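You operate a simulated robot arm through the tools that you are given. There is no shell and no other tool. Be economical: measure what you need, move in short steps, check, and stop when the job is done.

You run a simulated robot arm. Do the job below in one go: nothing can be reset, and whatever is moved stays where it is left.

JOB
Brush oil on the middle of the yellow tin, then put the lid back on the oil dish.
Fine: use the yellow brush and stand it back where it stood. Set down upright: yellow brush. A coat counts when it lies all over at full strength: go over it till it gets no stronger.

It is judged by the outcome, as a careful person would: the job done as asked, and still so three seconds after it is handed in. It fails if anything else is knocked over, pushed out of place, dropped, spilled or broken. Lids that push on must go on centred and level and be pressed home; caps that screw on are set level and turned clockwise until they are tight.

ROBOT AND FRAMES
A 7-joint arm with a two-finger parallel gripper, fixed in place. Base frame: the origin is at the foot of the arm, x ahead of it, y to its left, z up; the work surface is at about z = 0. Units: mm, degrees, N and s.
With the tool pointing down near the work surface it reaches from about 240 to 620 mm from the base axis. Its first joint turns from -66.0 to 66.0 degrees. Payload 2.6 kg.
Tool frame: the origin (TCP) lies between the finger pads and is the grasp point; the fingertips stand 30 mm ahead of it; z points along the fingers, y is the line along which they close. Largest opening 94 mm; finger width 28, thickness 10; the body of the gripper, 50 by 96 mm, starts 55 mm behind the TCP.
Orientation is that of the tool frame in the base frame, as a unit quaternion [w, x, y, z]. With the fingers straight down and closing along the base's y, the tool's x points along the base's -x, its y along +y and its z along -z.

CONTROLS
- The arm moves only by the tool drive_tool. Its argument "series" is a list of rows, each a list of 3 entries, a list of its own where there are three numbers: the turn, a rotation vector about the tool's x, y, z in degrees, then the shift along the tool's x, y, z in mm, then the gripper command, from -1 (fully open) to 1 (shut), values between in proportion. In form: [[[wx, wy, wz], [tx, ty, tz], jaw], ...]. A call has 1 to 20 rows; each row is the pose to reach, as a shift and turn from the pose commanded when the call began, along the tool's axes at that moment. Each row takes 0.2 s and may step no farther than 50 mm and 8.6 degrees from the row before; otherwise, or with a gripper value out of range, the whole call is refused. Where a pose cannot be reached the arm comes as near as it can. A force on the tool above 40 N (or 10 N above the force at the start of the call, whichever is more), or a blocked arm, ends the call early, and 0.2 s more pass. Each finger travels about 72 mm/s and halts on what it meets, pressing with about 25 N; the grip force reading is that of the motor and also rises with nothing between the fingers. The clock runs only during rows and for 0.2 s after the last one: add rows that repeat a pose to give the fingers time. The reply holds the time, the measured pose of the TCP, the force on the tool along the base axes, the opening and the grip force, in the units named above and with some noise, with the torque about the TCP (base axes, N m) and any sound that the robot's microphone picked up, and new pictures: "views" is both (left out), scene, wrist or none.
- Cameras (640 x 400 px; columns grow to the right, rows downward): "scene" is fixed at [44.7, 445.8, 554.3]; the picture's right is [-0.64, -0.77, 0.00], its down [-0.50, 0.42, -0.76] and it looks along [0.58, -0.48, -0.65] (base axes); focal length 311 px, centre (320, 200). "wrist" rides on the gripper at [76, 14, -103] in the tool frame; the picture's right is [-0.18, 0.98, 0.00], its down [-0.75, -0.14, -0.64] and it looks along [-0.63, -0.12, 0.77] (tool axes); focal length 243 px, centre (320, 200). There is no depth. A picture from a camera that has moved, and an enlarged one, comes with that camera's place and axes in the base frame and with its lens.
- zoom(camera, box): a new picture of the part [left, top, right, bottom] of that camera's present view, enlarged. It takes no simulated time.
- sign_off(): hands the job in; it is judged then, once.

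Work in short steps. Places have to be worked out from the pictures, the camera data and where the tool is seen: move nearer, look again, correct. Check each grasp and each placing, and mend what went wrong. You have 120 turns and 200 pictures in all, those below and enlarged ones among them. Open the gripper and draw the arm clear of the work before you hand the job in, unless the task says otherwise; then end with one line.

The tools are called as a command line: name --argument value ..., lists and objects as JSON in quotes. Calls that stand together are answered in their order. drive_tool: Moves the arm, as the interface text tells. Its arguments: {"type":"object","properties":{"series":{"type":"array","items":{"type":"array"}},"views":{"type":"string","enum":["both","scene","wrist","none"]}},"required":["series"]} The other tools are called the same way: zoom (camera, box) takes an enlarged picture of a part of a camera's view; sign_off () hands the job in.

At the start:

```text
time: 0.0
ee_pos: [340.3, -28.4, 308.8]
tcp_rot: [0.0, 0.0, 1.0, -0.001]
wrist_force: [-0.7, -0.4, 1.0]
wrist_torque: [0.0, 0.01, 0.01]
grip_width: 93.9
gripper_force: 0.1
```

scene: 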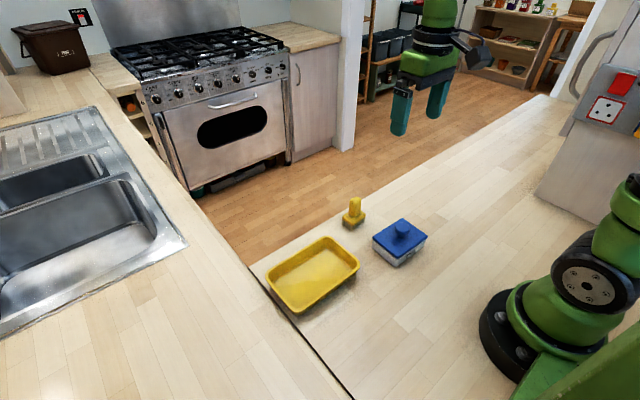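
wrist: 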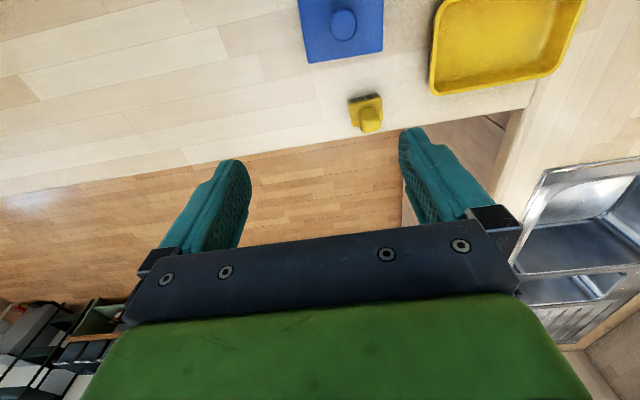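

I'll start by enlarging the three items in both views so I can locate them.

zoom --camera "scene" --box '[250, 180, 450, 320]'

zoom --camera "wrist" --box '[280, 0, 600, 150]'

```text
2.86 times, centred on (350, 250) of scene
camera zoom: at [44.7, 445.8, 554.3], right [-0.64, -0.77, 0.0], down [-0.5, 0.42, -0.76], along [0.58, -0.48, -0.65], focal length 889 px, centre (234, 57)
```

zoom: 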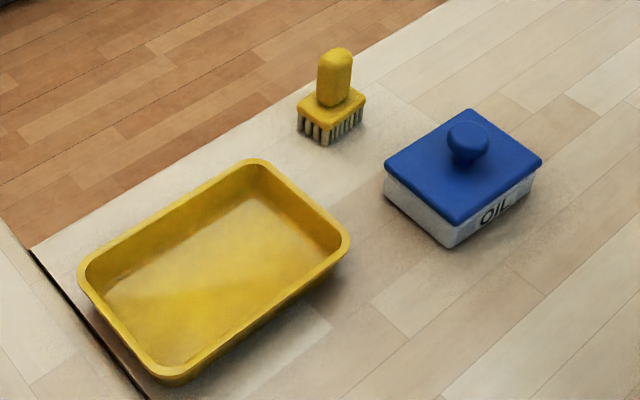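

```text
2.00 times, centred on (440, 75) of wrist
camera zoom: at [262.7, -16.2, 411.7], right [0.18, 0.98, 0.0], down [0.75, -0.14, 0.64], along [0.63, -0.12, -0.77], focal length 485 px, centre (80, 450)
```

zoom: 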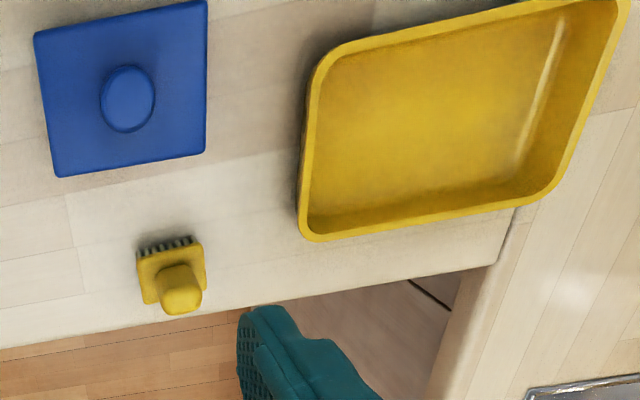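

From both views: lid knob near (292, 7, z≈70), brush near (412, 29) with its handle top at about z 80, and the tin centred near (349, 212) and square to the axes. I'll hover over the lid knob and look closer.

drive_tool --series '[[[0, 0, 0], [12, 9, 33], -1], [[0, 0, 0], [25, 18, 66], -1], [[0, 0, 0], [38, 27, 100], -1], [[0, 0, 0], [50, 36, 139], -1], [[0, 0, 0], [50, 36, 139], -1]]'

```text
time: 1.2
ee_pos: [290.8, 8.1, 167.2]
tcp_rot: [0.0, 0.001, 1.0, 0.0]
wrist_force: [0.1, 0.8, 0.5]
wrist_torque: [0.03, -0.01, -0.01]
grip_width: 93.8
gripper_force: 0.1
camera wrist: at [213.1, 22.5, 270.6], right [0.18, 0.98, 0.0], down [0.75, -0.14, 0.64], along [0.63, -0.12, -0.77], focal length 243 px, centre (320, 200)
```

scene: 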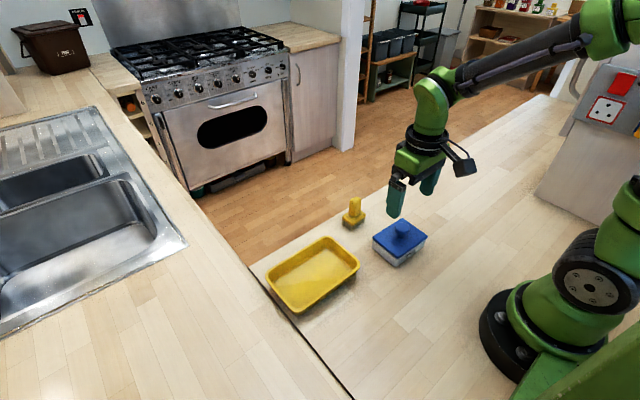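
wrist: 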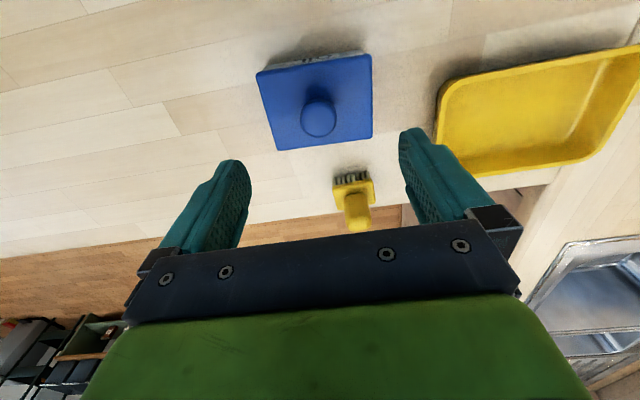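

Knob confirmed near (289, 7) with the lid top at about z 48–50. I'll go down so the fingertips straddle the knob just above the lid, without closing yet.

drive_tool --series '[[[0, 0, 0], [1, -0.8, 40], -0.5], [[0, 0, 0], [1, -0.8, 70], -0.2], [[0, 0, 0], [1, -0.8, 81], -0.2], [[0, 0, 0], [1, -0.8, 81], -0.2]]'

zoom --camera "scene" --box '[340, 170, 460, 280]'

```text
time: 2.2
ee_pos: [290.8, 6.8, 86.6]
tcp_rot: [0.0, 0.001, 1.0, 0.0]
wrist_force: [-0.1, 0.6, -0.6]
wrist_torque: [0.01, -0.01, 0.02]
grip_width: 56.3
gripper_force: 0.0
camera wrist: at [212.9, 19.7, 190.2], right [0.18, 0.98, 0.0], down [0.75, -0.14, 0.64], along [0.63, -0.12, -0.77], focal length 243 px, centre (320, 200)
```

scene: 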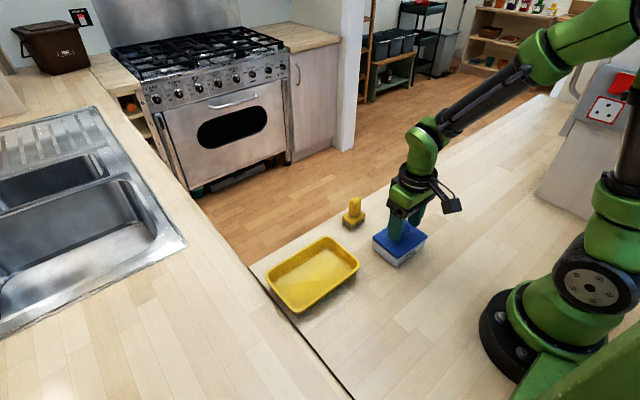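
wrist: 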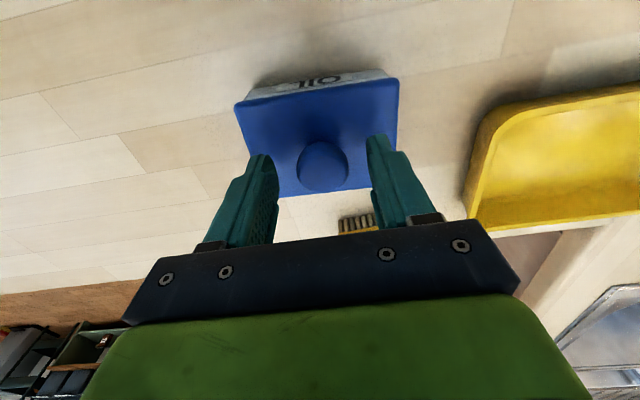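

```text
3.64 times, centred on (400, 225) of scene
camera zoom: at [44.7, 445.8, 554.3], right [-0.64, -0.77, 0.0], down [-0.5, 0.42, -0.76], along [0.58, -0.48, -0.65], focal length 1132 px, centre (29, 109)
```

zoom: 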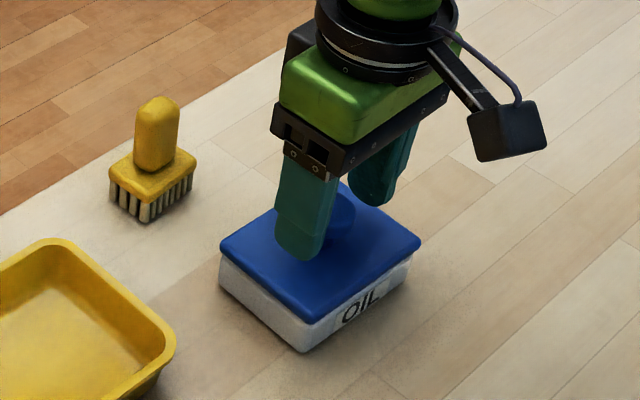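

The knob sits between the fingers. I'll lower 3 mm, shift 2 mm back towards the base, and close.

drive_tool --series '[[[0, 0, 0], [2, 0.4, 3], -0.2], [[0, 0, 0], [2, 0.4, 3], 0.2], [[0, 0, 0], [2, 0.4, 3], 1], [[0, 0, 0], [2, 0.4, 3], 1], [[0, 0, 0], [2, 0.4, 3], 1]]' --views "wrist"

```text
time: 3.4
ee_pos: [286.4, 5.6, 84.2]
tcp_rot: [0.0, 0.0, 1.0, 0.001]
wrist_force: [-0.1, -0.4, -0.1]
wrist_torque: [-0.01, 0.03, -0.01]
grip_width: 29.9
gripper_force: 25.3
heard: snap
camera wrist: at [210.8, 19.7, 187.6], right [0.18, 0.98, 0.0], down [0.75, -0.14, 0.64], along [0.63, -0.12, -0.77], focal length 243 px, centre (320, 200)
```

wrist: 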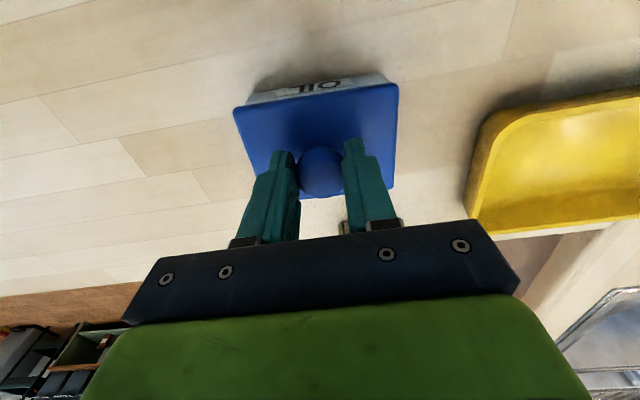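

Gripped at 29.9 mm. I'll lift slowly straight up and check whether the lid comes free.

drive_tool --series '[[[0, 0, 0], [0, 0, -3], 1], [[0, 0, 0], [0, 0, -6], 1], [[0, 0, 0], [0, 0, -10], 1], [[0, 0, 0], [0, 0, -20], 1], [[0, 0, 0], [0, 0, -35], 1], [[0, 0, 0], [0, 0, -50], 1]]'

zoom --camera "scene" --box '[340, 170, 460, 280]'

```text
time: 4.8
ee_pos: [288.2, 4.4, 135.9]
tcp_rot: [0.0, 0.0, 1.0, 0.0]
wrist_force: [-0.1, 0.1, -0.2]
wrist_torque: [-0.01, -0.01, -0.04]
grip_width: 29.3
gripper_force: 24.9
camera wrist: at [210.4, 18.6, 239.3], right [0.18, 0.98, 0.0], down [0.75, -0.14, 0.64], along [0.63, -0.12, -0.77], focal length 243 px, centre (320, 200)
```

scene: 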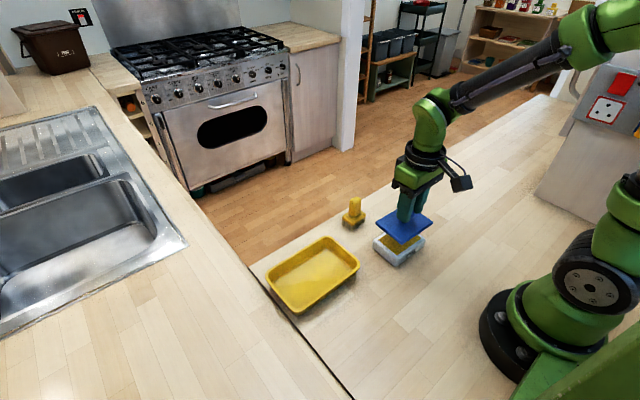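
wrist: 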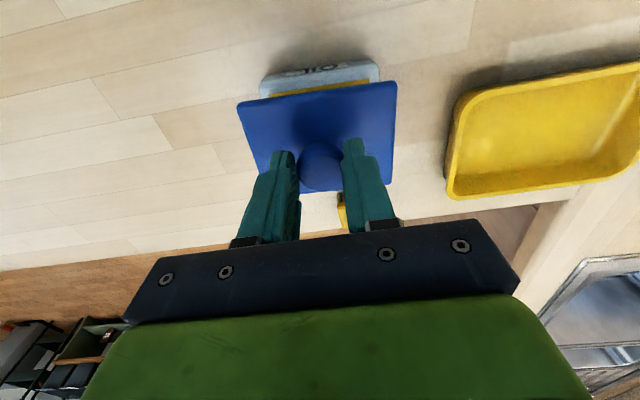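

```text
3.64 times, centred on (400, 225) of scene
camera zoom: at [44.7, 445.8, 554.3], right [-0.64, -0.77, 0.0], down [-0.5, 0.42, -0.76], along [0.58, -0.48, -0.65], focal length 1132 px, centre (29, 109)
```

zoom: 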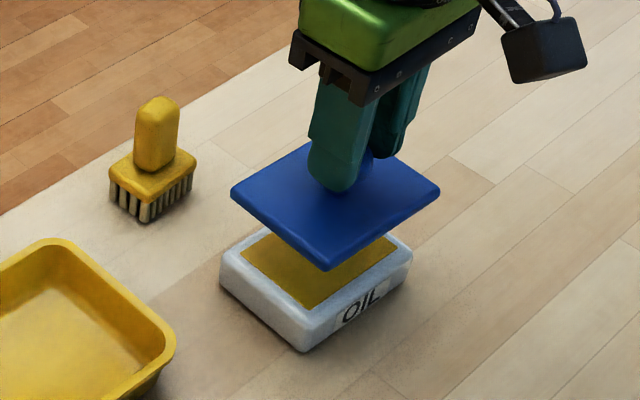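

The lid came off cleanly and the dish hasn't moved. I'll carry it to free counter on the right, at about (287, -125), and stop above the surface.

drive_tool --series '[[[0, 0, 0], [0, -33, 0], 1], [[0, 0, 0], [0, -66, 0], 1], [[0, 0, 0], [0, -99, 0], 1], [[0, 0, 0], [0, -132, 20], 1], [[0, 0, 0], [0, -132, 60], 1], [[0, 0, 0], [0, -132, 72], 1], [[0, 0, 0], [0, -132, 72], 1]]' --views "scene"

zoom --camera "scene" --box '[360, 160, 520, 280]'

```text
time: 6.4
ee_pos: [286.3, -125.3, 64.0]
tcp_rot: [0.0, -0.001, 1.0, 0.0]
wrist_force: [0.1, -0.3, 0.4]
wrist_torque: [-0.01, -0.01, 0.0]
grip_width: 29.4
gripper_force: 24.7
```

scene: 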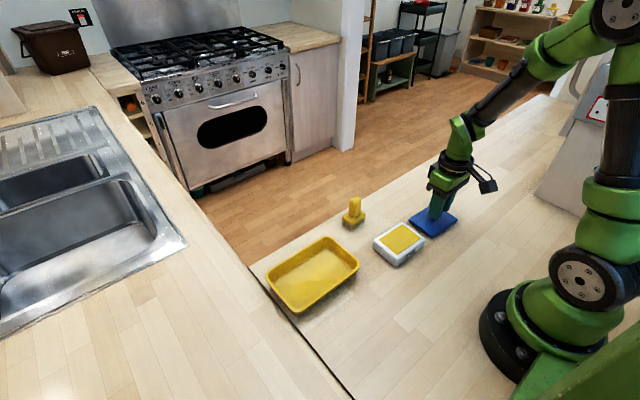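

```text
3.33 times, centred on (440, 220) of scene
camera zoom: at [44.7, 445.8, 554.3], right [-0.64, -0.77, 0.0], down [-0.5, 0.42, -0.76], along [0.58, -0.48, -0.65], focal length 1037 px, centre (-80, 133)
```

zoom: 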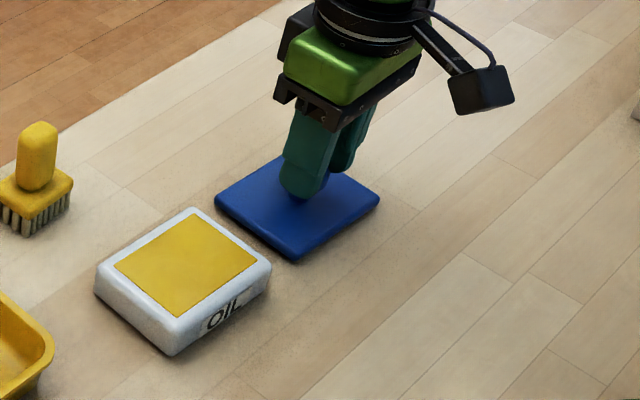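

The lid is hovering not far above the counter. I'll lower gently and watch for contact force.

drive_tool --series '[[[0, 0, 0], [0, 0, 3], 1], [[0, 0, 0], [0, 0, 6], 1], [[0, 0, 0], [0, 0, 9], 1], [[0, 0, 0], [0, 0, 12], 1]]' --views "none"

zoom --camera "scene" --box '[360, 160, 520, 280]'

```text
time: 7.0
ee_pos: [286.4, -127.0, 59.9]
tcp_rot: [0.001, 0.001, 1.0, 0.0]
wrist_force: [-3.0, 1.0, 8.4]
wrist_torque: [0.05, -0.02, -0.01]
grip_width: 29.3
gripper_force: 25.0
stopped in row 3: the force on the tool passed its limit at 48 N (the readings are from after the stop); the commanded pose is now the measured one
```

```text
3.33 times, centred on (440, 220) of scene
camera zoom: at [44.7, 445.8, 554.2], right [-0.64, -0.77, 0.0], down [-0.5, 0.42, -0.76], along [0.58, -0.48, -0.65], focal length 1037 px, centre (-80, 133)
```

zoom: 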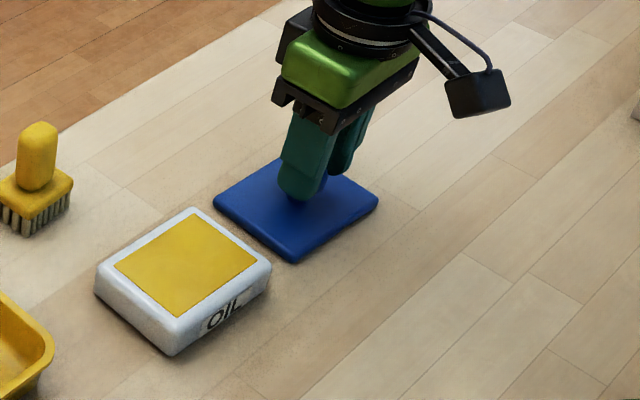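

Lid is down on the counter at TCP z≈60. I'll release and rise.

drive_tool --series '[[[0, 0, 0], [0, 0, 0], 0.2], [[0, 0, 0], [0, 0, 0], 0.0], [[0, 0, 0], [0, 0, 0], -0.2], [[0, 0, 0], [0, 0, -25], -0.2], [[0, 0, 0], [0, 0, -60], -0.2], [[0, 0, 0], [0, 0, -100], -0.2], [[0, 0, 0], [0, 0, -100], -0.2]]'

zoom --camera "scene" --box '[330, 160, 490, 280]'

```text
time: 8.6
ee_pos: [287.1, -125.9, 160.0]
tcp_rot: [0.001, 0.002, 1.0, 0.0]
wrist_force: [0.1, -1.0, -0.8]
wrist_torque: [0.03, 0.01, -0.02]
grip_width: 56.4
gripper_force: 0.0
camera wrist: at [210.8, -112.4, 263.8], right [0.19, 0.98, 0.0], down [0.75, -0.14, 0.64], along [0.63, -0.12, -0.77], focal length 243 px, centre (320, 200)
```

scene: 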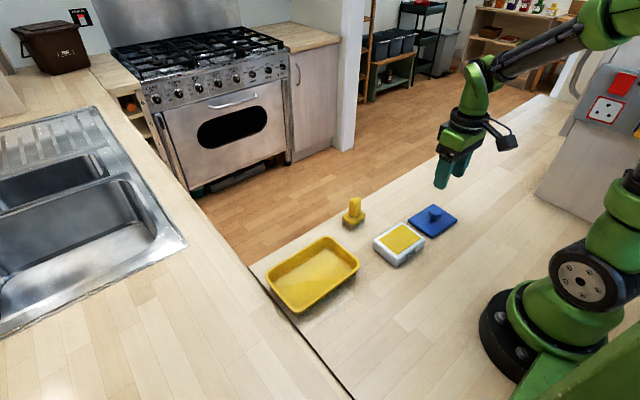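
wrist: 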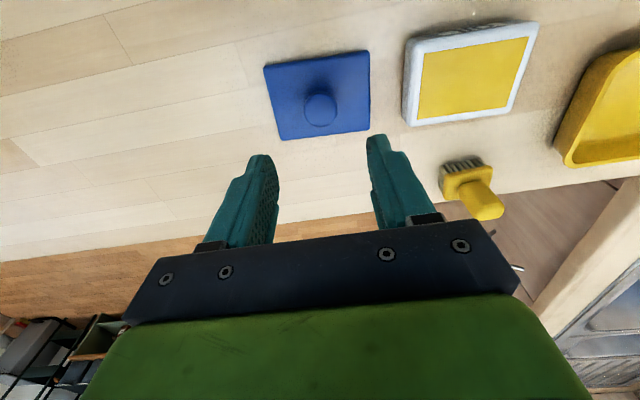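

```text
3.33 times, centred on (410, 220) of scene
camera zoom: at [44.7, 445.8, 554.3], right [-0.64, -0.77, 0.0], down [-0.5, 0.42, -0.76], along [0.58, -0.48, -0.65], focal length 1037 px, centre (20, 133)
```

zoom: 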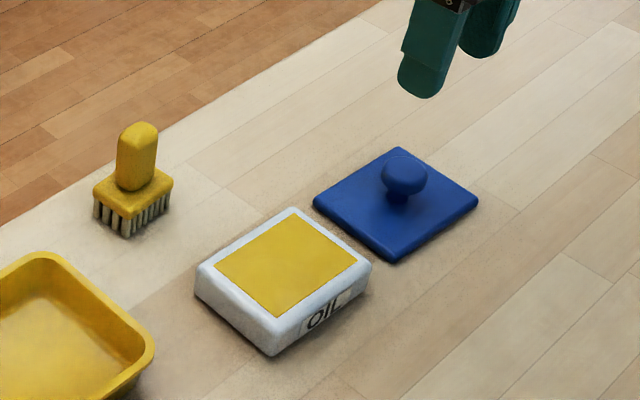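

The lid stands flat with its knob up. Next I'll hover over the brush at about (412, 29) and take a close look.

drive_tool --series '[[[0, 0, 0], [-25, 31, 0], -0.5], [[0, 0, 0], [-50, 62, 0], -0.5], [[0, 0, 0], [-75, 93, 0], -0.5], [[0, 0, 0], [-100, 124, 0], -0.5], [[0, 0, 0], [-125, 156, 0], -0.5], [[0, 0, 0], [-125, 156, 0], -0.5]]'

zoom --camera "wrist" --box '[220, 60, 420, 210]'

```text
time: 10.0
ee_pos: [409.9, 30.8, 160.8]
tcp_rot: [0.001, 0.002, 1.0, 0.001]
wrist_force: [-0.3, -0.4, -0.5]
wrist_torque: [-0.02, 0.0, 0.02]
grip_width: 70.6
gripper_force: 0.1
camera wrist: at [333.0, 44.1, 264.0], right [0.19, 0.98, 0.0], down [0.75, -0.14, 0.64], along [0.63, -0.12, -0.77], focal length 243 px, centre (320, 200)
```

scene: 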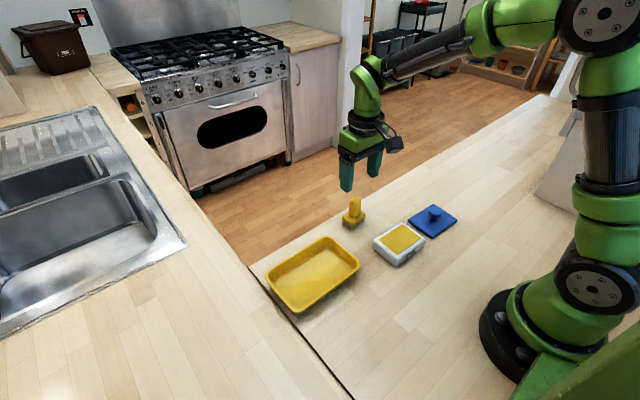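
wrist: 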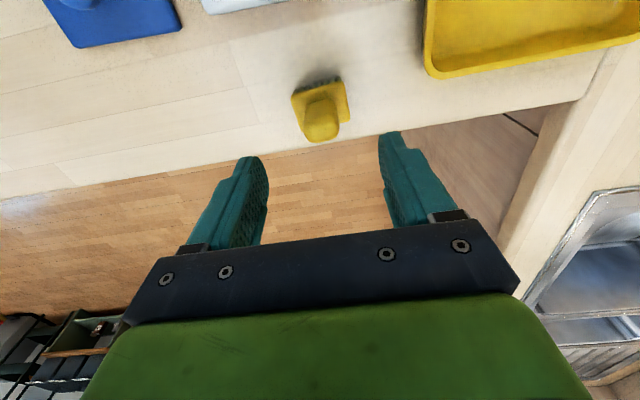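

```text
2.67 times, centred on (320, 135) of wrist
camera zoom: at [333.0, 44.1, 264.0], right [0.19, 0.98, 0.0], down [0.75, -0.14, 0.64], along [0.63, -0.12, -0.77], focal length 647 px, centre (320, 373)
```

zoom: 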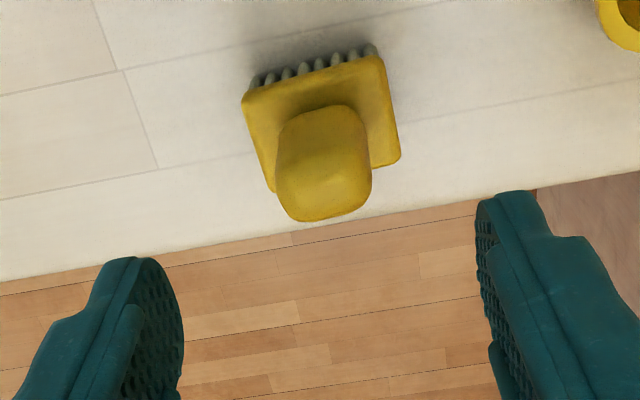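

The brush is at about (410, 30.5), turned roughly +4° about vertical, with its handle top near z 83. I'll turn the tool to match and lower the fingers around the handle.

drive_tool --series '[[[0, 0, -4], [0, 0.8, 30], -0.5], [[0, 0, -4], [0, 0.8, 60], -0.3], [[0, 0, -4], [0, 0.8, 83], -0.2], [[0, 0, -4], [0, 0.8, 83], -0.2]]'

zoom --camera "scene" --box '[310, 150, 410, 240]'

zoom --camera "wrist" --box '[220, 100, 420, 250]'

```text
time: 11.0
ee_pos: [410.0, 30.4, 78.9]
tcp_rot: [0.001, -0.033, 0.999, -0.001]
wrist_force: [0.3, 0.2, -0.4]
wrist_torque: [0.0, 0.03, 0.02]
grip_width: 56.3
gripper_force: 0.0
camera wrist: at [332.4, 39.6, 181.6], right [0.12, 0.99, 0.0], down [0.76, -0.09, 0.64], along [0.64, -0.08, -0.77], focal length 243 px, centre (320, 200)
```

scene: 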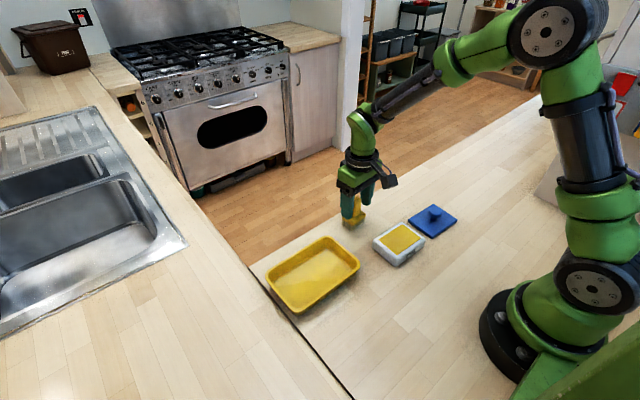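
wrist: 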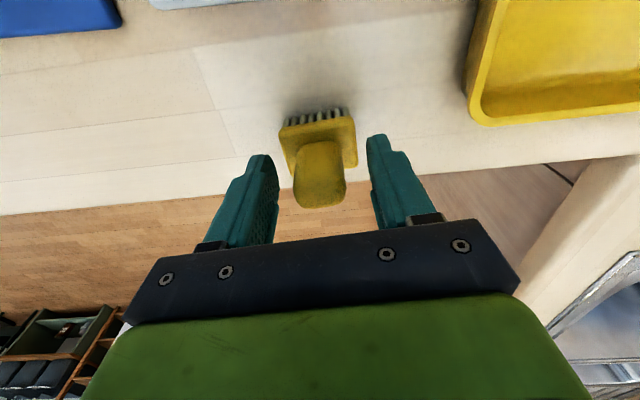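

```text
4.44 times, centred on (360, 195) of scene
camera zoom: at [44.7, 445.8, 554.3], right [-0.64, -0.77, 0.0], down [-0.5, 0.42, -0.76], along [0.58, -0.48, -0.65], focal length 1383 px, centre (142, 222)
```

zoom: 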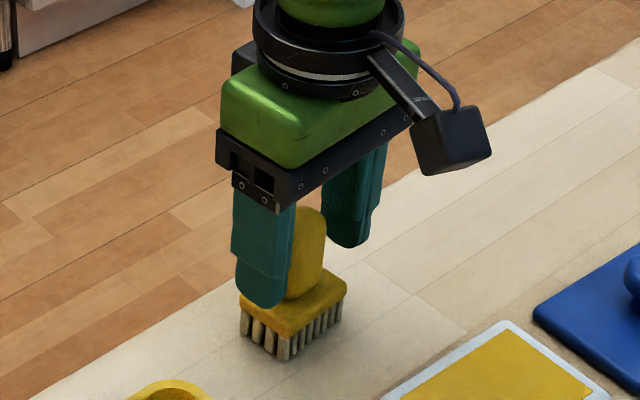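

```text
2.67 times, centred on (320, 175) of wrist
camera zoom: at [332.4, 39.6, 181.6], right [0.12, 0.99, 0.0], down [0.76, -0.09, 0.64], along [0.64, -0.08, -0.77], focal length 647 px, centre (320, 267)
```

zoom: 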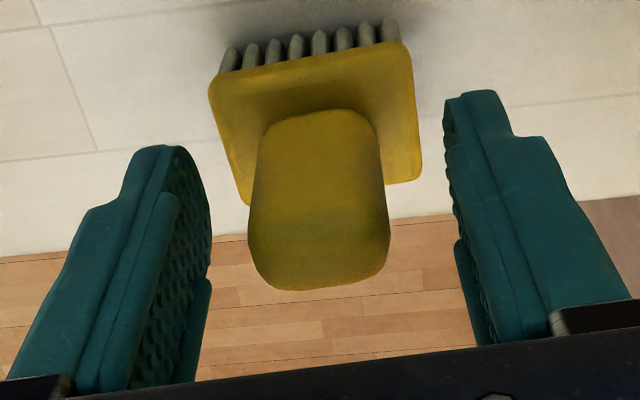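

The handle is centred between the fingers and about 1.5° more turned than the tool. I'll make a small correction and close.

drive_tool --series '[[[0, 0, -1.5], [1, 0, 1], -0.2], [[0, 0, -1.5], [1, 0, 1], 0.2], [[0, 0, -1.5], [1, 0, 1], 1], [[0, 0, -1.5], [1, 0, 1], 1], [[0, 0, -1.5], [1, 0, 1], 1]]'

zoom --camera "scene" --box '[310, 150, 410, 240]'

```text
time: 12.2
ee_pos: [409.3, 30.6, 76.9]
tcp_rot: [0.002, -0.046, 0.999, 0.0]
wrist_force: [-0.4, 0.4, 0.3]
wrist_torque: [0.0, 0.03, 0.04]
grip_width: 33.3
gripper_force: 24.8
camera wrist: at [331.4, 37.3, 180.0], right [0.09, 1.0, 0.0], down [0.76, -0.07, 0.64], along [0.64, -0.06, -0.77], focal length 243 px, centre (320, 200)
```

scene: 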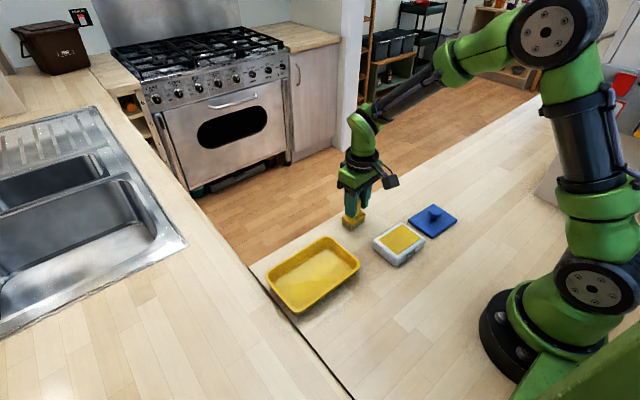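
wrist: 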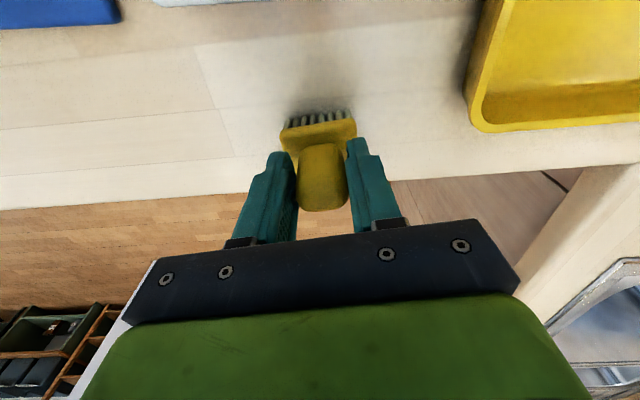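

```text
4.44 times, centred on (360, 195) of scene
camera zoom: at [44.7, 445.8, 554.3], right [-0.64, -0.77, 0.0], down [-0.5, 0.42, -0.76], along [0.58, -0.48, -0.65], focal length 1383 px, centre (142, 222)
```

zoom: 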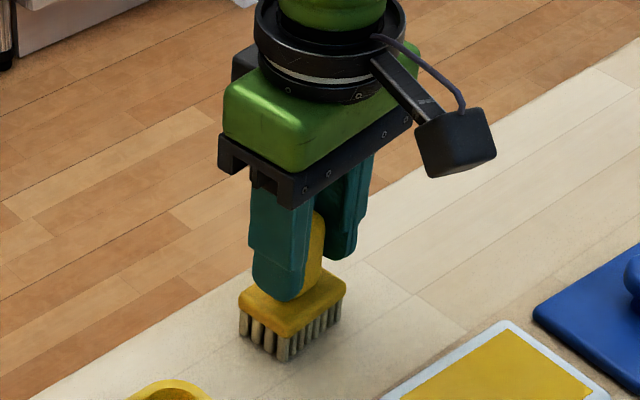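

Handle gripped (33 mm). Lift straight up, then travel over the dish centre near (290, 7), turning the tool back square.

drive_tool --series '[[[0, 0, 0], [0, 0, -5], 1], [[0, 0, 0], [0, 0, -30], 1], [[0, 0, 0], [0, 0, -65], 1], [[0, 0, 2], [30.4, -3, -65], 1], [[0, 0, 4], [60.8, -6, -65], 1], [[0, 0, 5.5], [91.2, -9, -65], 1], [[0, 0, 5.5], [121.7, -11.9, -65], 1], [[0, 0, 5.5], [121.7, -11.9, -65], 1]]'

zoom --camera "scene" --box '[340, 170, 460, 280]'

zoom --camera "wrist" --box '[220, 50, 420, 225]'

```text
time: 14.0
ee_pos: [290.8, 7.7, 141.9]
tcp_rot: [0.0, 0.001, 1.0, 0.0]
wrist_force: [-0.6, -0.2, 0.3]
wrist_torque: [-0.01, 0.0, -0.01]
grip_width: 33.2
gripper_force: 24.9
camera wrist: at [214.5, 21.7, 246.2], right [0.19, 0.98, 0.0], down [0.75, -0.14, 0.64], along [0.63, -0.12, -0.77], focal length 243 px, centre (320, 200)
```

scene: 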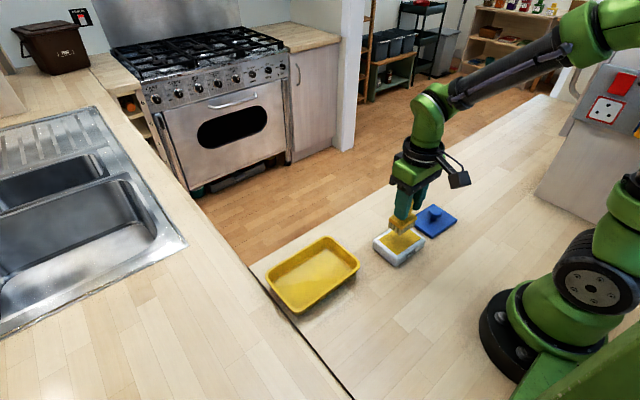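
wrist: 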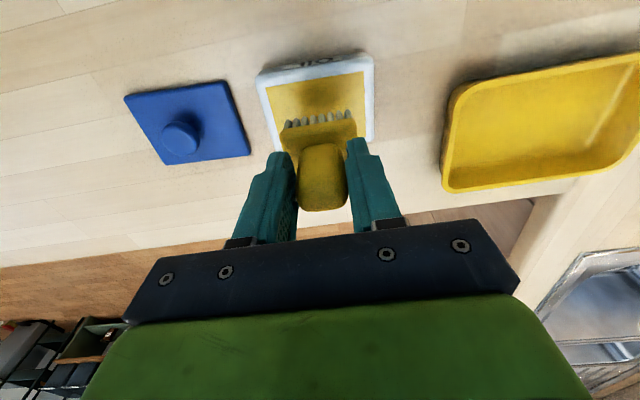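

```text
3.64 times, centred on (400, 225) of scene
camera zoom: at [44.7, 445.8, 554.3], right [-0.64, -0.77, 0.0], down [-0.5, 0.42, -0.76], along [0.58, -0.48, -0.65], focal length 1132 px, centre (29, 109)
```

zoom: 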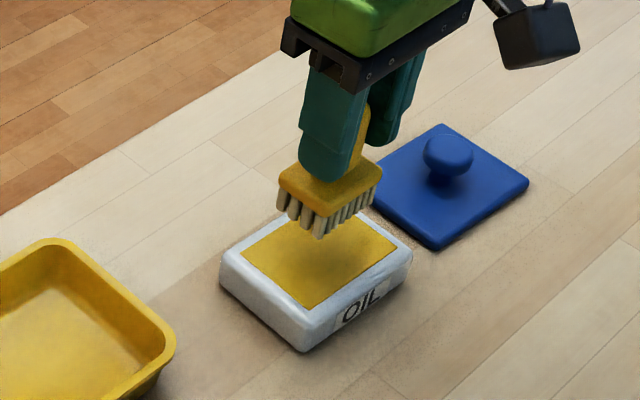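

```text
2.29 times, centred on (320, 138) of wrist
camera zoom: at [214.5, 21.7, 246.2], right [0.19, 0.98, 0.0], down [0.75, -0.14, 0.64], along [0.63, -0.12, -0.77], focal length 555 px, centre (320, 343)
```

zoom: 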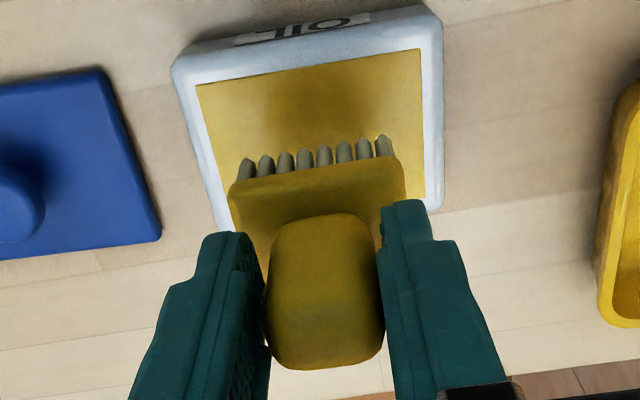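

The bristles are over the oil, which lies in a shallow recess. I'll lower in small steps and watch the force.

drive_tool --series '[[[0, 0, 0], [0, 0, 20], 1], [[0, 0, 0], [0, 0, 33], 1], [[0, 0, 0], [0, 0, 36], 1], [[0, 0, 0], [0, 0, 39], 1], [[0, 0, 0], [0, 0, 41], 1], [[0, 0, 0], [0, 0, 43], 1]]'

zoom --camera "scene" --box '[340, 170, 460, 280]'

```text
time: 15.4
ee_pos: [292.3, 7.3, 98.9]
tcp_rot: [0.003, 0.002, 1.0, -0.001]
wrist_force: [1.6, -1.1, 23.9]
wrist_torque: [-0.03, -0.43, 0.01]
grip_width: 33.5
gripper_force: 25.2
camera wrist: at [214.9, 21.0, 202.5], right [0.19, 0.98, 0.0], down [0.75, -0.14, 0.65], along [0.64, -0.12, -0.76], focal length 243 px, centre (320, 200)
```

scene: 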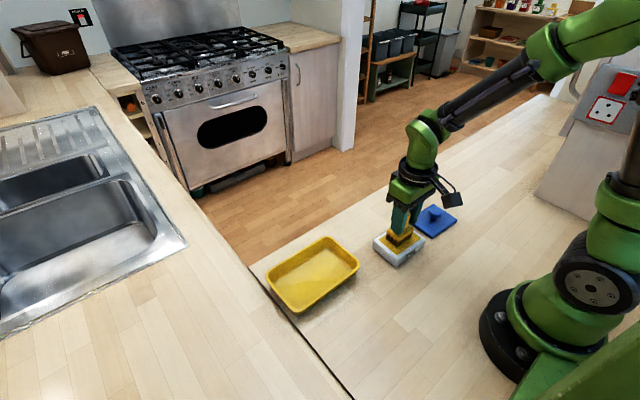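
wrist: 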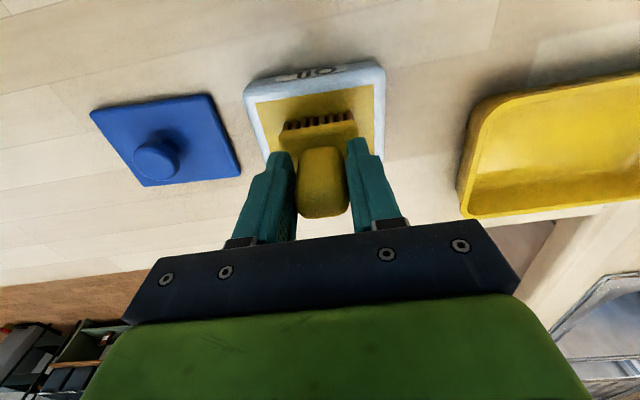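

```text
3.64 times, centred on (400, 225) of scene
camera zoom: at [44.6, 445.8, 554.3], right [-0.64, -0.77, 0.0], down [-0.5, 0.42, -0.76], along [0.58, -0.48, -0.65], focal length 1132 px, centre (29, 109)
```

zoom: 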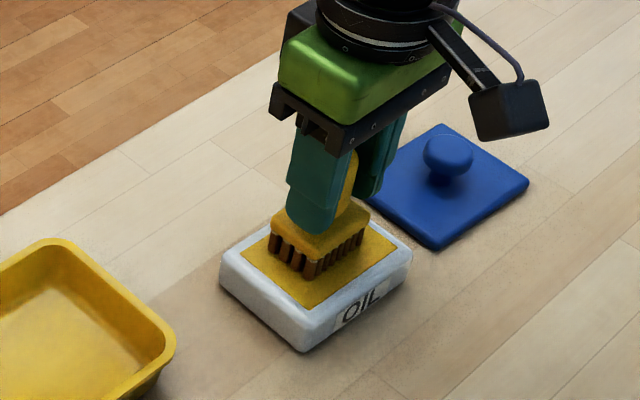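

The bristles darkened, so they've taken up oil. I'll lift, pause over the dish in case it drips, then carry the brush high over the tin's middle.

drive_tool --series '[[[0, 0, 0], [0, 0, -4], 1], [[0, 0, 0], [0, 0, -15], 1], [[0, 0, 0], [0, 0, -15], 1], [[0, 0, 0], [0, 0, -15], 1], [[0, 0, 0], [0, 0, -15], 1], [[0, 0, 0], [0, 0, -50], 1], [[0, 0, 0], [-12, 41, -50], 1], [[0, 0, 0], [-24, 82, -50], 1], [[0, 0, 0], [-36, 123, -50], 1], [[0, 0, 0], [-48, 164, -50], 1], [[0, 0, 0], [-58, 205, -50], 1], [[0, 0, 0], [-58, 205, -50], 1]]'

zoom --camera "scene" --box '[240, 160, 440, 320]'

```text
time: 18.0
ee_pos: [349.4, 213.4, 150.0]
tcp_rot: [0.001, 0.002, 1.0, 0.001]
wrist_force: [0.1, -0.7, 0.8]
wrist_torque: [-0.01, 0.01, 0.01]
grip_width: 33.4
gripper_force: 24.9
camera wrist: at [271.6, 227.6, 252.9], right [0.19, 0.98, 0.0], down [0.75, -0.14, 0.64], along [0.63, -0.12, -0.77], focal length 243 px, centre (320, 200)
```

scene: 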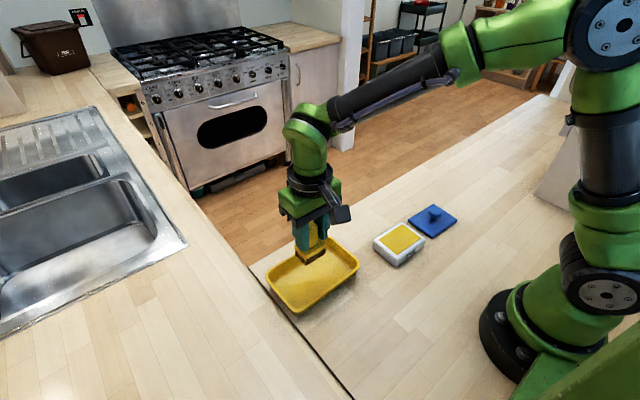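
wrist: 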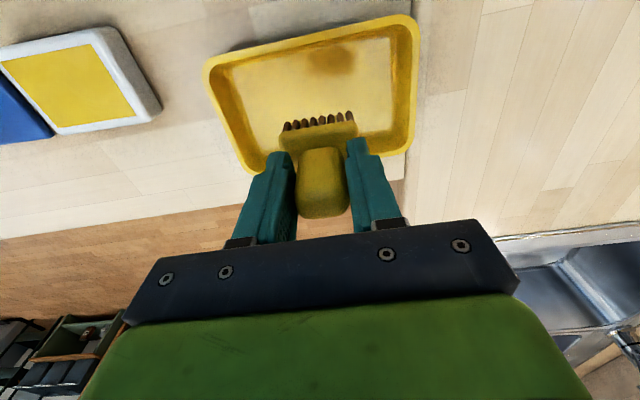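

```text
2.50 times, centred on (340, 240) of scene
camera zoom: at [44.7, 445.8, 554.3], right [-0.64, -0.77, 0.0], down [-0.5, 0.42, -0.76], along [0.58, -0.48, -0.65], focal length 778 px, centre (270, 100)
```

zoom: 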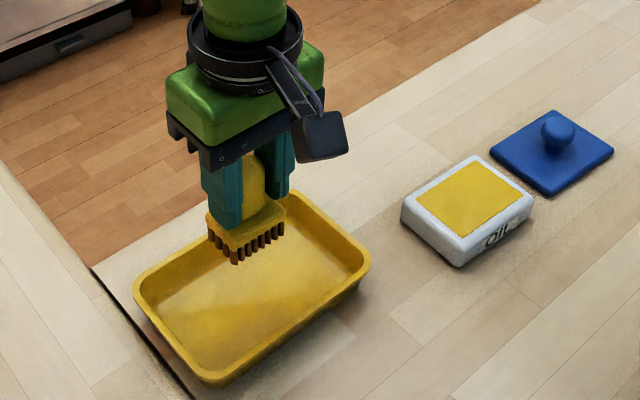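

The brush is over the tin's middle at about (349, 212). Lower to contact in small steps.

drive_tool --series '[[[0, 0, 0], [0, 1, 30], 1], [[0, 0, 0], [0, 1, 58], 1], [[0, 0, 0], [0, 1, 63], 1], [[0, 0, 0], [0, 1, 66], 1], [[0, 0, 0], [0, 1, 68], 1], [[0, 0, 0], [0, 1, 68], 1]]'

zoom --camera "scene" --box '[240, 190, 400, 320]'

```text
time: 19.4
ee_pos: [347.4, 211.1, 80.9]
tcp_rot: [0.0, 0.002, 1.0, -0.001]
wrist_force: [0.1, 0.3, -0.8]
wrist_torque: [-0.02, -0.01, 0.02]
grip_width: 33.3
gripper_force: 24.8
camera wrist: at [272.0, 225.1, 184.4], right [0.19, 0.98, 0.0], down [0.75, -0.14, 0.64], along [0.63, -0.12, -0.77], focal length 243 px, centre (320, 200)
```

scene: 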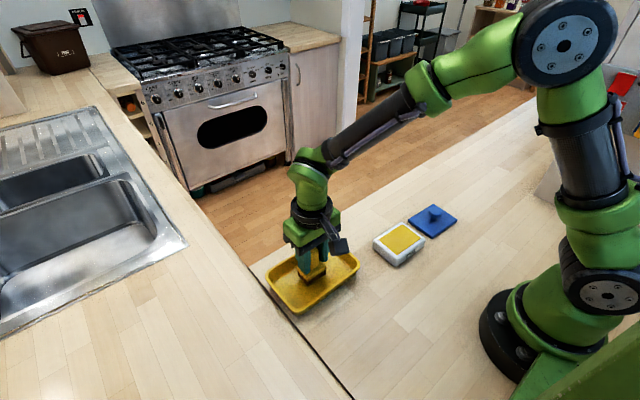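
wrist: 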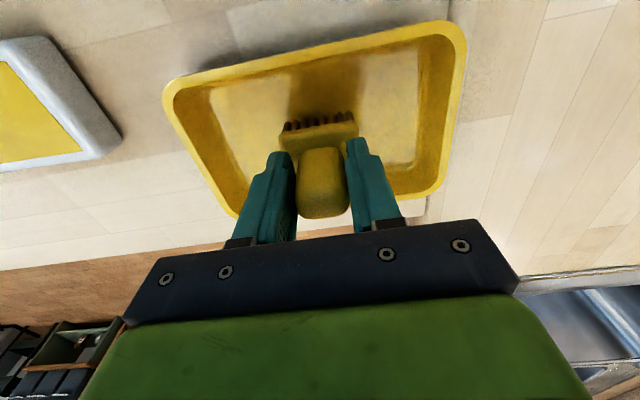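

```text
3.08 times, centred on (320, 255) of scene
camera zoom: at [44.7, 445.8, 554.3], right [-0.64, -0.77, 0.0], down [-0.5, 0.42, -0.76], along [0.58, -0.48, -0.65], focal length 958 px, centre (320, 31)
```

zoom: 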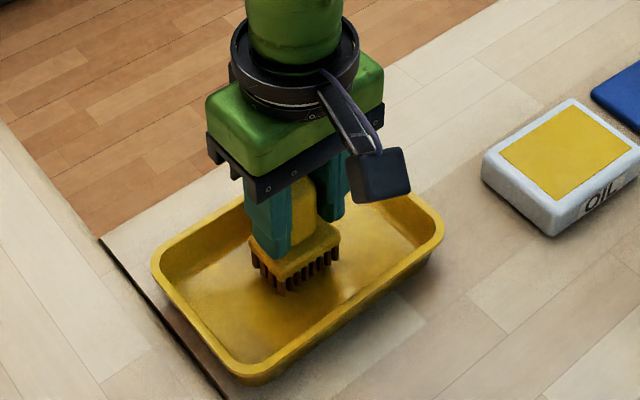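

No contact yet at z≈81. I'll go down in 1 mm steps.

drive_tool --series '[[[0, 0, 0], [0, 0, 1], 1], [[0, 0, 0], [0, 0, 2], 1], [[0, 0, 0], [0, 0, 3], 1], [[0, 0, 0], [0, 0, 3], 1]]' --views "none"

```text
time: 20.4
ee_pos: [349.2, 213.9, 77.9]
tcp_rot: [0.0, 0.002, 1.0, 0.0]
wrist_force: [0.0, -0.8, -0.5]
wrist_torque: [-0.02, -0.01, -0.01]
grip_width: 33.3
gripper_force: 25.1
```

drive_tool --series '[[[0, 0, 0], [0, 0, 1], 1], [[0, 0, 0], [0, 0, 2], 1], [[0, 0, 0], [0, 0, 2], 1]]' --views "none"

```text
time: 21.2
ee_pos: [350.5, 212.9, 75.6]
tcp_rot: [0.001, 0.002, 1.0, 0.001]
wrist_force: [-0.4, -0.3, -0.7]
wrist_torque: [-0.01, -0.05, -0.02]
grip_width: 33.3
gripper_force: 25.1
```

Still no force, so the brush probably rode up in the grip while dipping. I'll continue down.

drive_tool --series '[[[0, 0, 0], [0, 0, 1], 1], [[0, 0, 0], [0, 0, 2], 1], [[0, 0, 0], [0, 0, 2], 1]]' --views "none"

zoom --camera "scene" --box '[270, 210, 370, 300]'

```text
time: 22.0
ee_pos: [349.1, 211.7, 72.8]
tcp_rot: [0.001, 0.002, 1.0, 0.0]
wrist_force: [-1.6, 0.2, 1.6]
wrist_torque: [-0.01, 0.02, -0.01]
grip_width: 33.4
gripper_force: 25.4
```

```text
4.44 times, centred on (320, 255) of scene
camera zoom: at [44.7, 445.8, 554.3], right [-0.64, -0.77, 0.0], down [-0.5, 0.42, -0.76], along [0.58, -0.48, -0.65], focal length 1383 px, centre (320, -44)
```

zoom: 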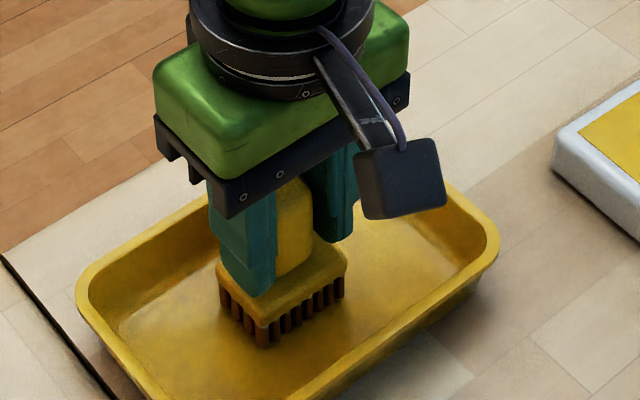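

drive_tool --series '[[[0, 0, 0], [0, 0, 1], 1], [[0, 0, 0], [0, 0, 1], 1]]' --views "none"

```text
time: 22.6
ee_pos: [350.1, 211.9, 73.7]
tcp_rot: [0.002, 0.001, 1.0, 0.001]
wrist_force: [-6.5, -0.4, 23.1]
wrist_torque: [0.01, 0.0, -0.04]
grip_width: 33.3
gripper_force: 25.5
```

Contact at TCP z≈73.5 with 23 N. I'll ease off half a millimetre and try a light stroke along y, watching that the tin stays put.

drive_tool --series '[[[0, 0, 0], [0, 0, -0.5], 1], [[0, 0, 0], [0, 8, -0.5], 1], [[0, 0, 0], [0, 16, -0.5], 1], [[0, 0, 0], [0, 8, -0.5], 1], [[0, 0, 0], [0, 0, -0.5], 1], [[0, 0, 0], [0, -8, -0.5], 1], [[0, 0, 0], [0, -16, -0.5], 1]]'

zoom --camera "scene" --box '[240, 190, 400, 320]'

zoom --camera "wrist" --box '[140, 0, 500, 225]'

```text
time: 24.2
ee_pos: [350.3, 196.6, 72.4]
tcp_rot: [0.001, 0.002, 1.0, 0.001]
wrist_force: [-0.4, 6.4, 18.7]
wrist_torque: [0.1, -0.36, 0.18]
grip_width: 32.9
gripper_force: 24.8
camera wrist: at [272.9, 210.5, 176.2], right [0.19, 0.98, 0.0], down [0.75, -0.14, 0.64], along [0.63, -0.12, -0.77], focal length 243 px, centre (320, 200)
```

scene: 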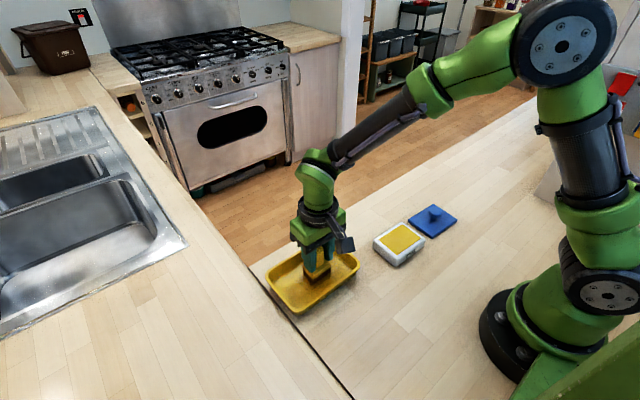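
wrist: 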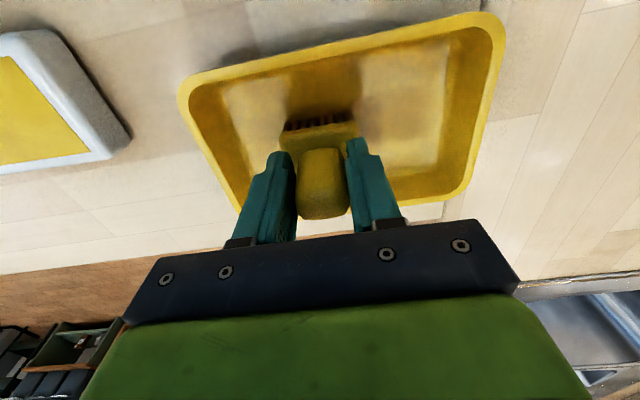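

```text
3.08 times, centred on (320, 255) of scene
camera zoom: at [44.6, 445.8, 554.3], right [-0.64, -0.77, 0.0], down [-0.5, 0.42, -0.76], along [0.58, -0.48, -0.65], focal length 958 px, centre (320, 31)
```

zoom: 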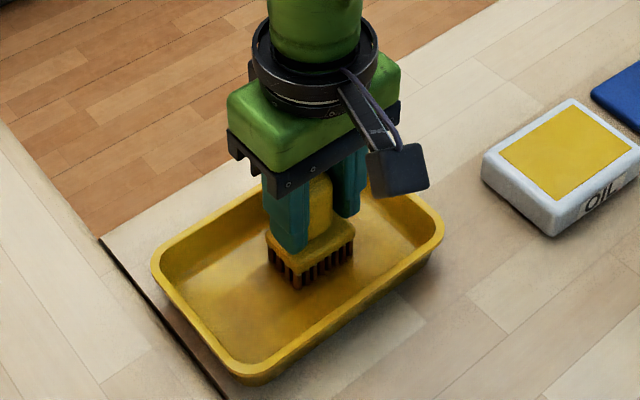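

```text
1.78 times, centred on (320, 112) of wrist
camera zoom: at [272.9, 210.5, 176.2], right [0.19, 0.98, 0.0], down [0.75, -0.14, 0.64], along [0.63, -0.12, -0.77], focal length 431 px, centre (320, 356)
```

zoom: 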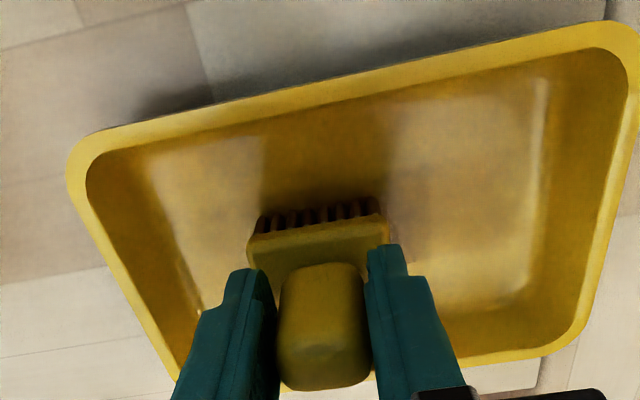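

The tin stays put and a faint oil film is showing. Next come overlapping strokes across the middle: x ±12 and y ±20.

drive_tool --series '[[[0, 0, 0], [0, -4, 0], 1], [[0, 0, 0], [-6, -4, 0], 1], [[0, 0, 0], [-12, -4, 0], 1], [[0, 0, 0], [-12, 6, 0], 1], [[0, 0, 0], [-12, 16, 0], 1], [[0, 0, 0], [-12, 26, 0], 1], [[0, 0, 0], [-12, 36, 0], 1], [[0, 0, 0], [-6, 36, 0], 1], [[0, 0, 0], [0, 36, 0], 1], [[0, 0, 0], [0, 26, 0], 1], [[0, 0, 0], [0, 16, 0], 1], [[0, 0, 0], [0, 6, 0], 1], [[0, 0, 0], [0, -4, 0], 1], [[0, 0, 0], [6, -4, 0], 1], [[0, 0, 0], [12, -4, 0], 1], [[0, 0, 0], [12, 6, 0], 1], [[0, 0, 0], [12, 16, 0], 1], [[0, 0, 0], [12, 26, 0], 1], [[0, 0, 0], [12, 36, 0], 1], [[0, 0, 0], [0, 16, 0], 1]]' --views "none"

```text
time: 28.4
ee_pos: [348.5, 214.3, 72.9]
tcp_rot: [0.001, 0.002, 1.0, 0.0]
wrist_force: [0.2, 0.3, -1.5]
wrist_torque: [0.0, 0.01, 0.03]
grip_width: 33.1
gripper_force: 25.3
```

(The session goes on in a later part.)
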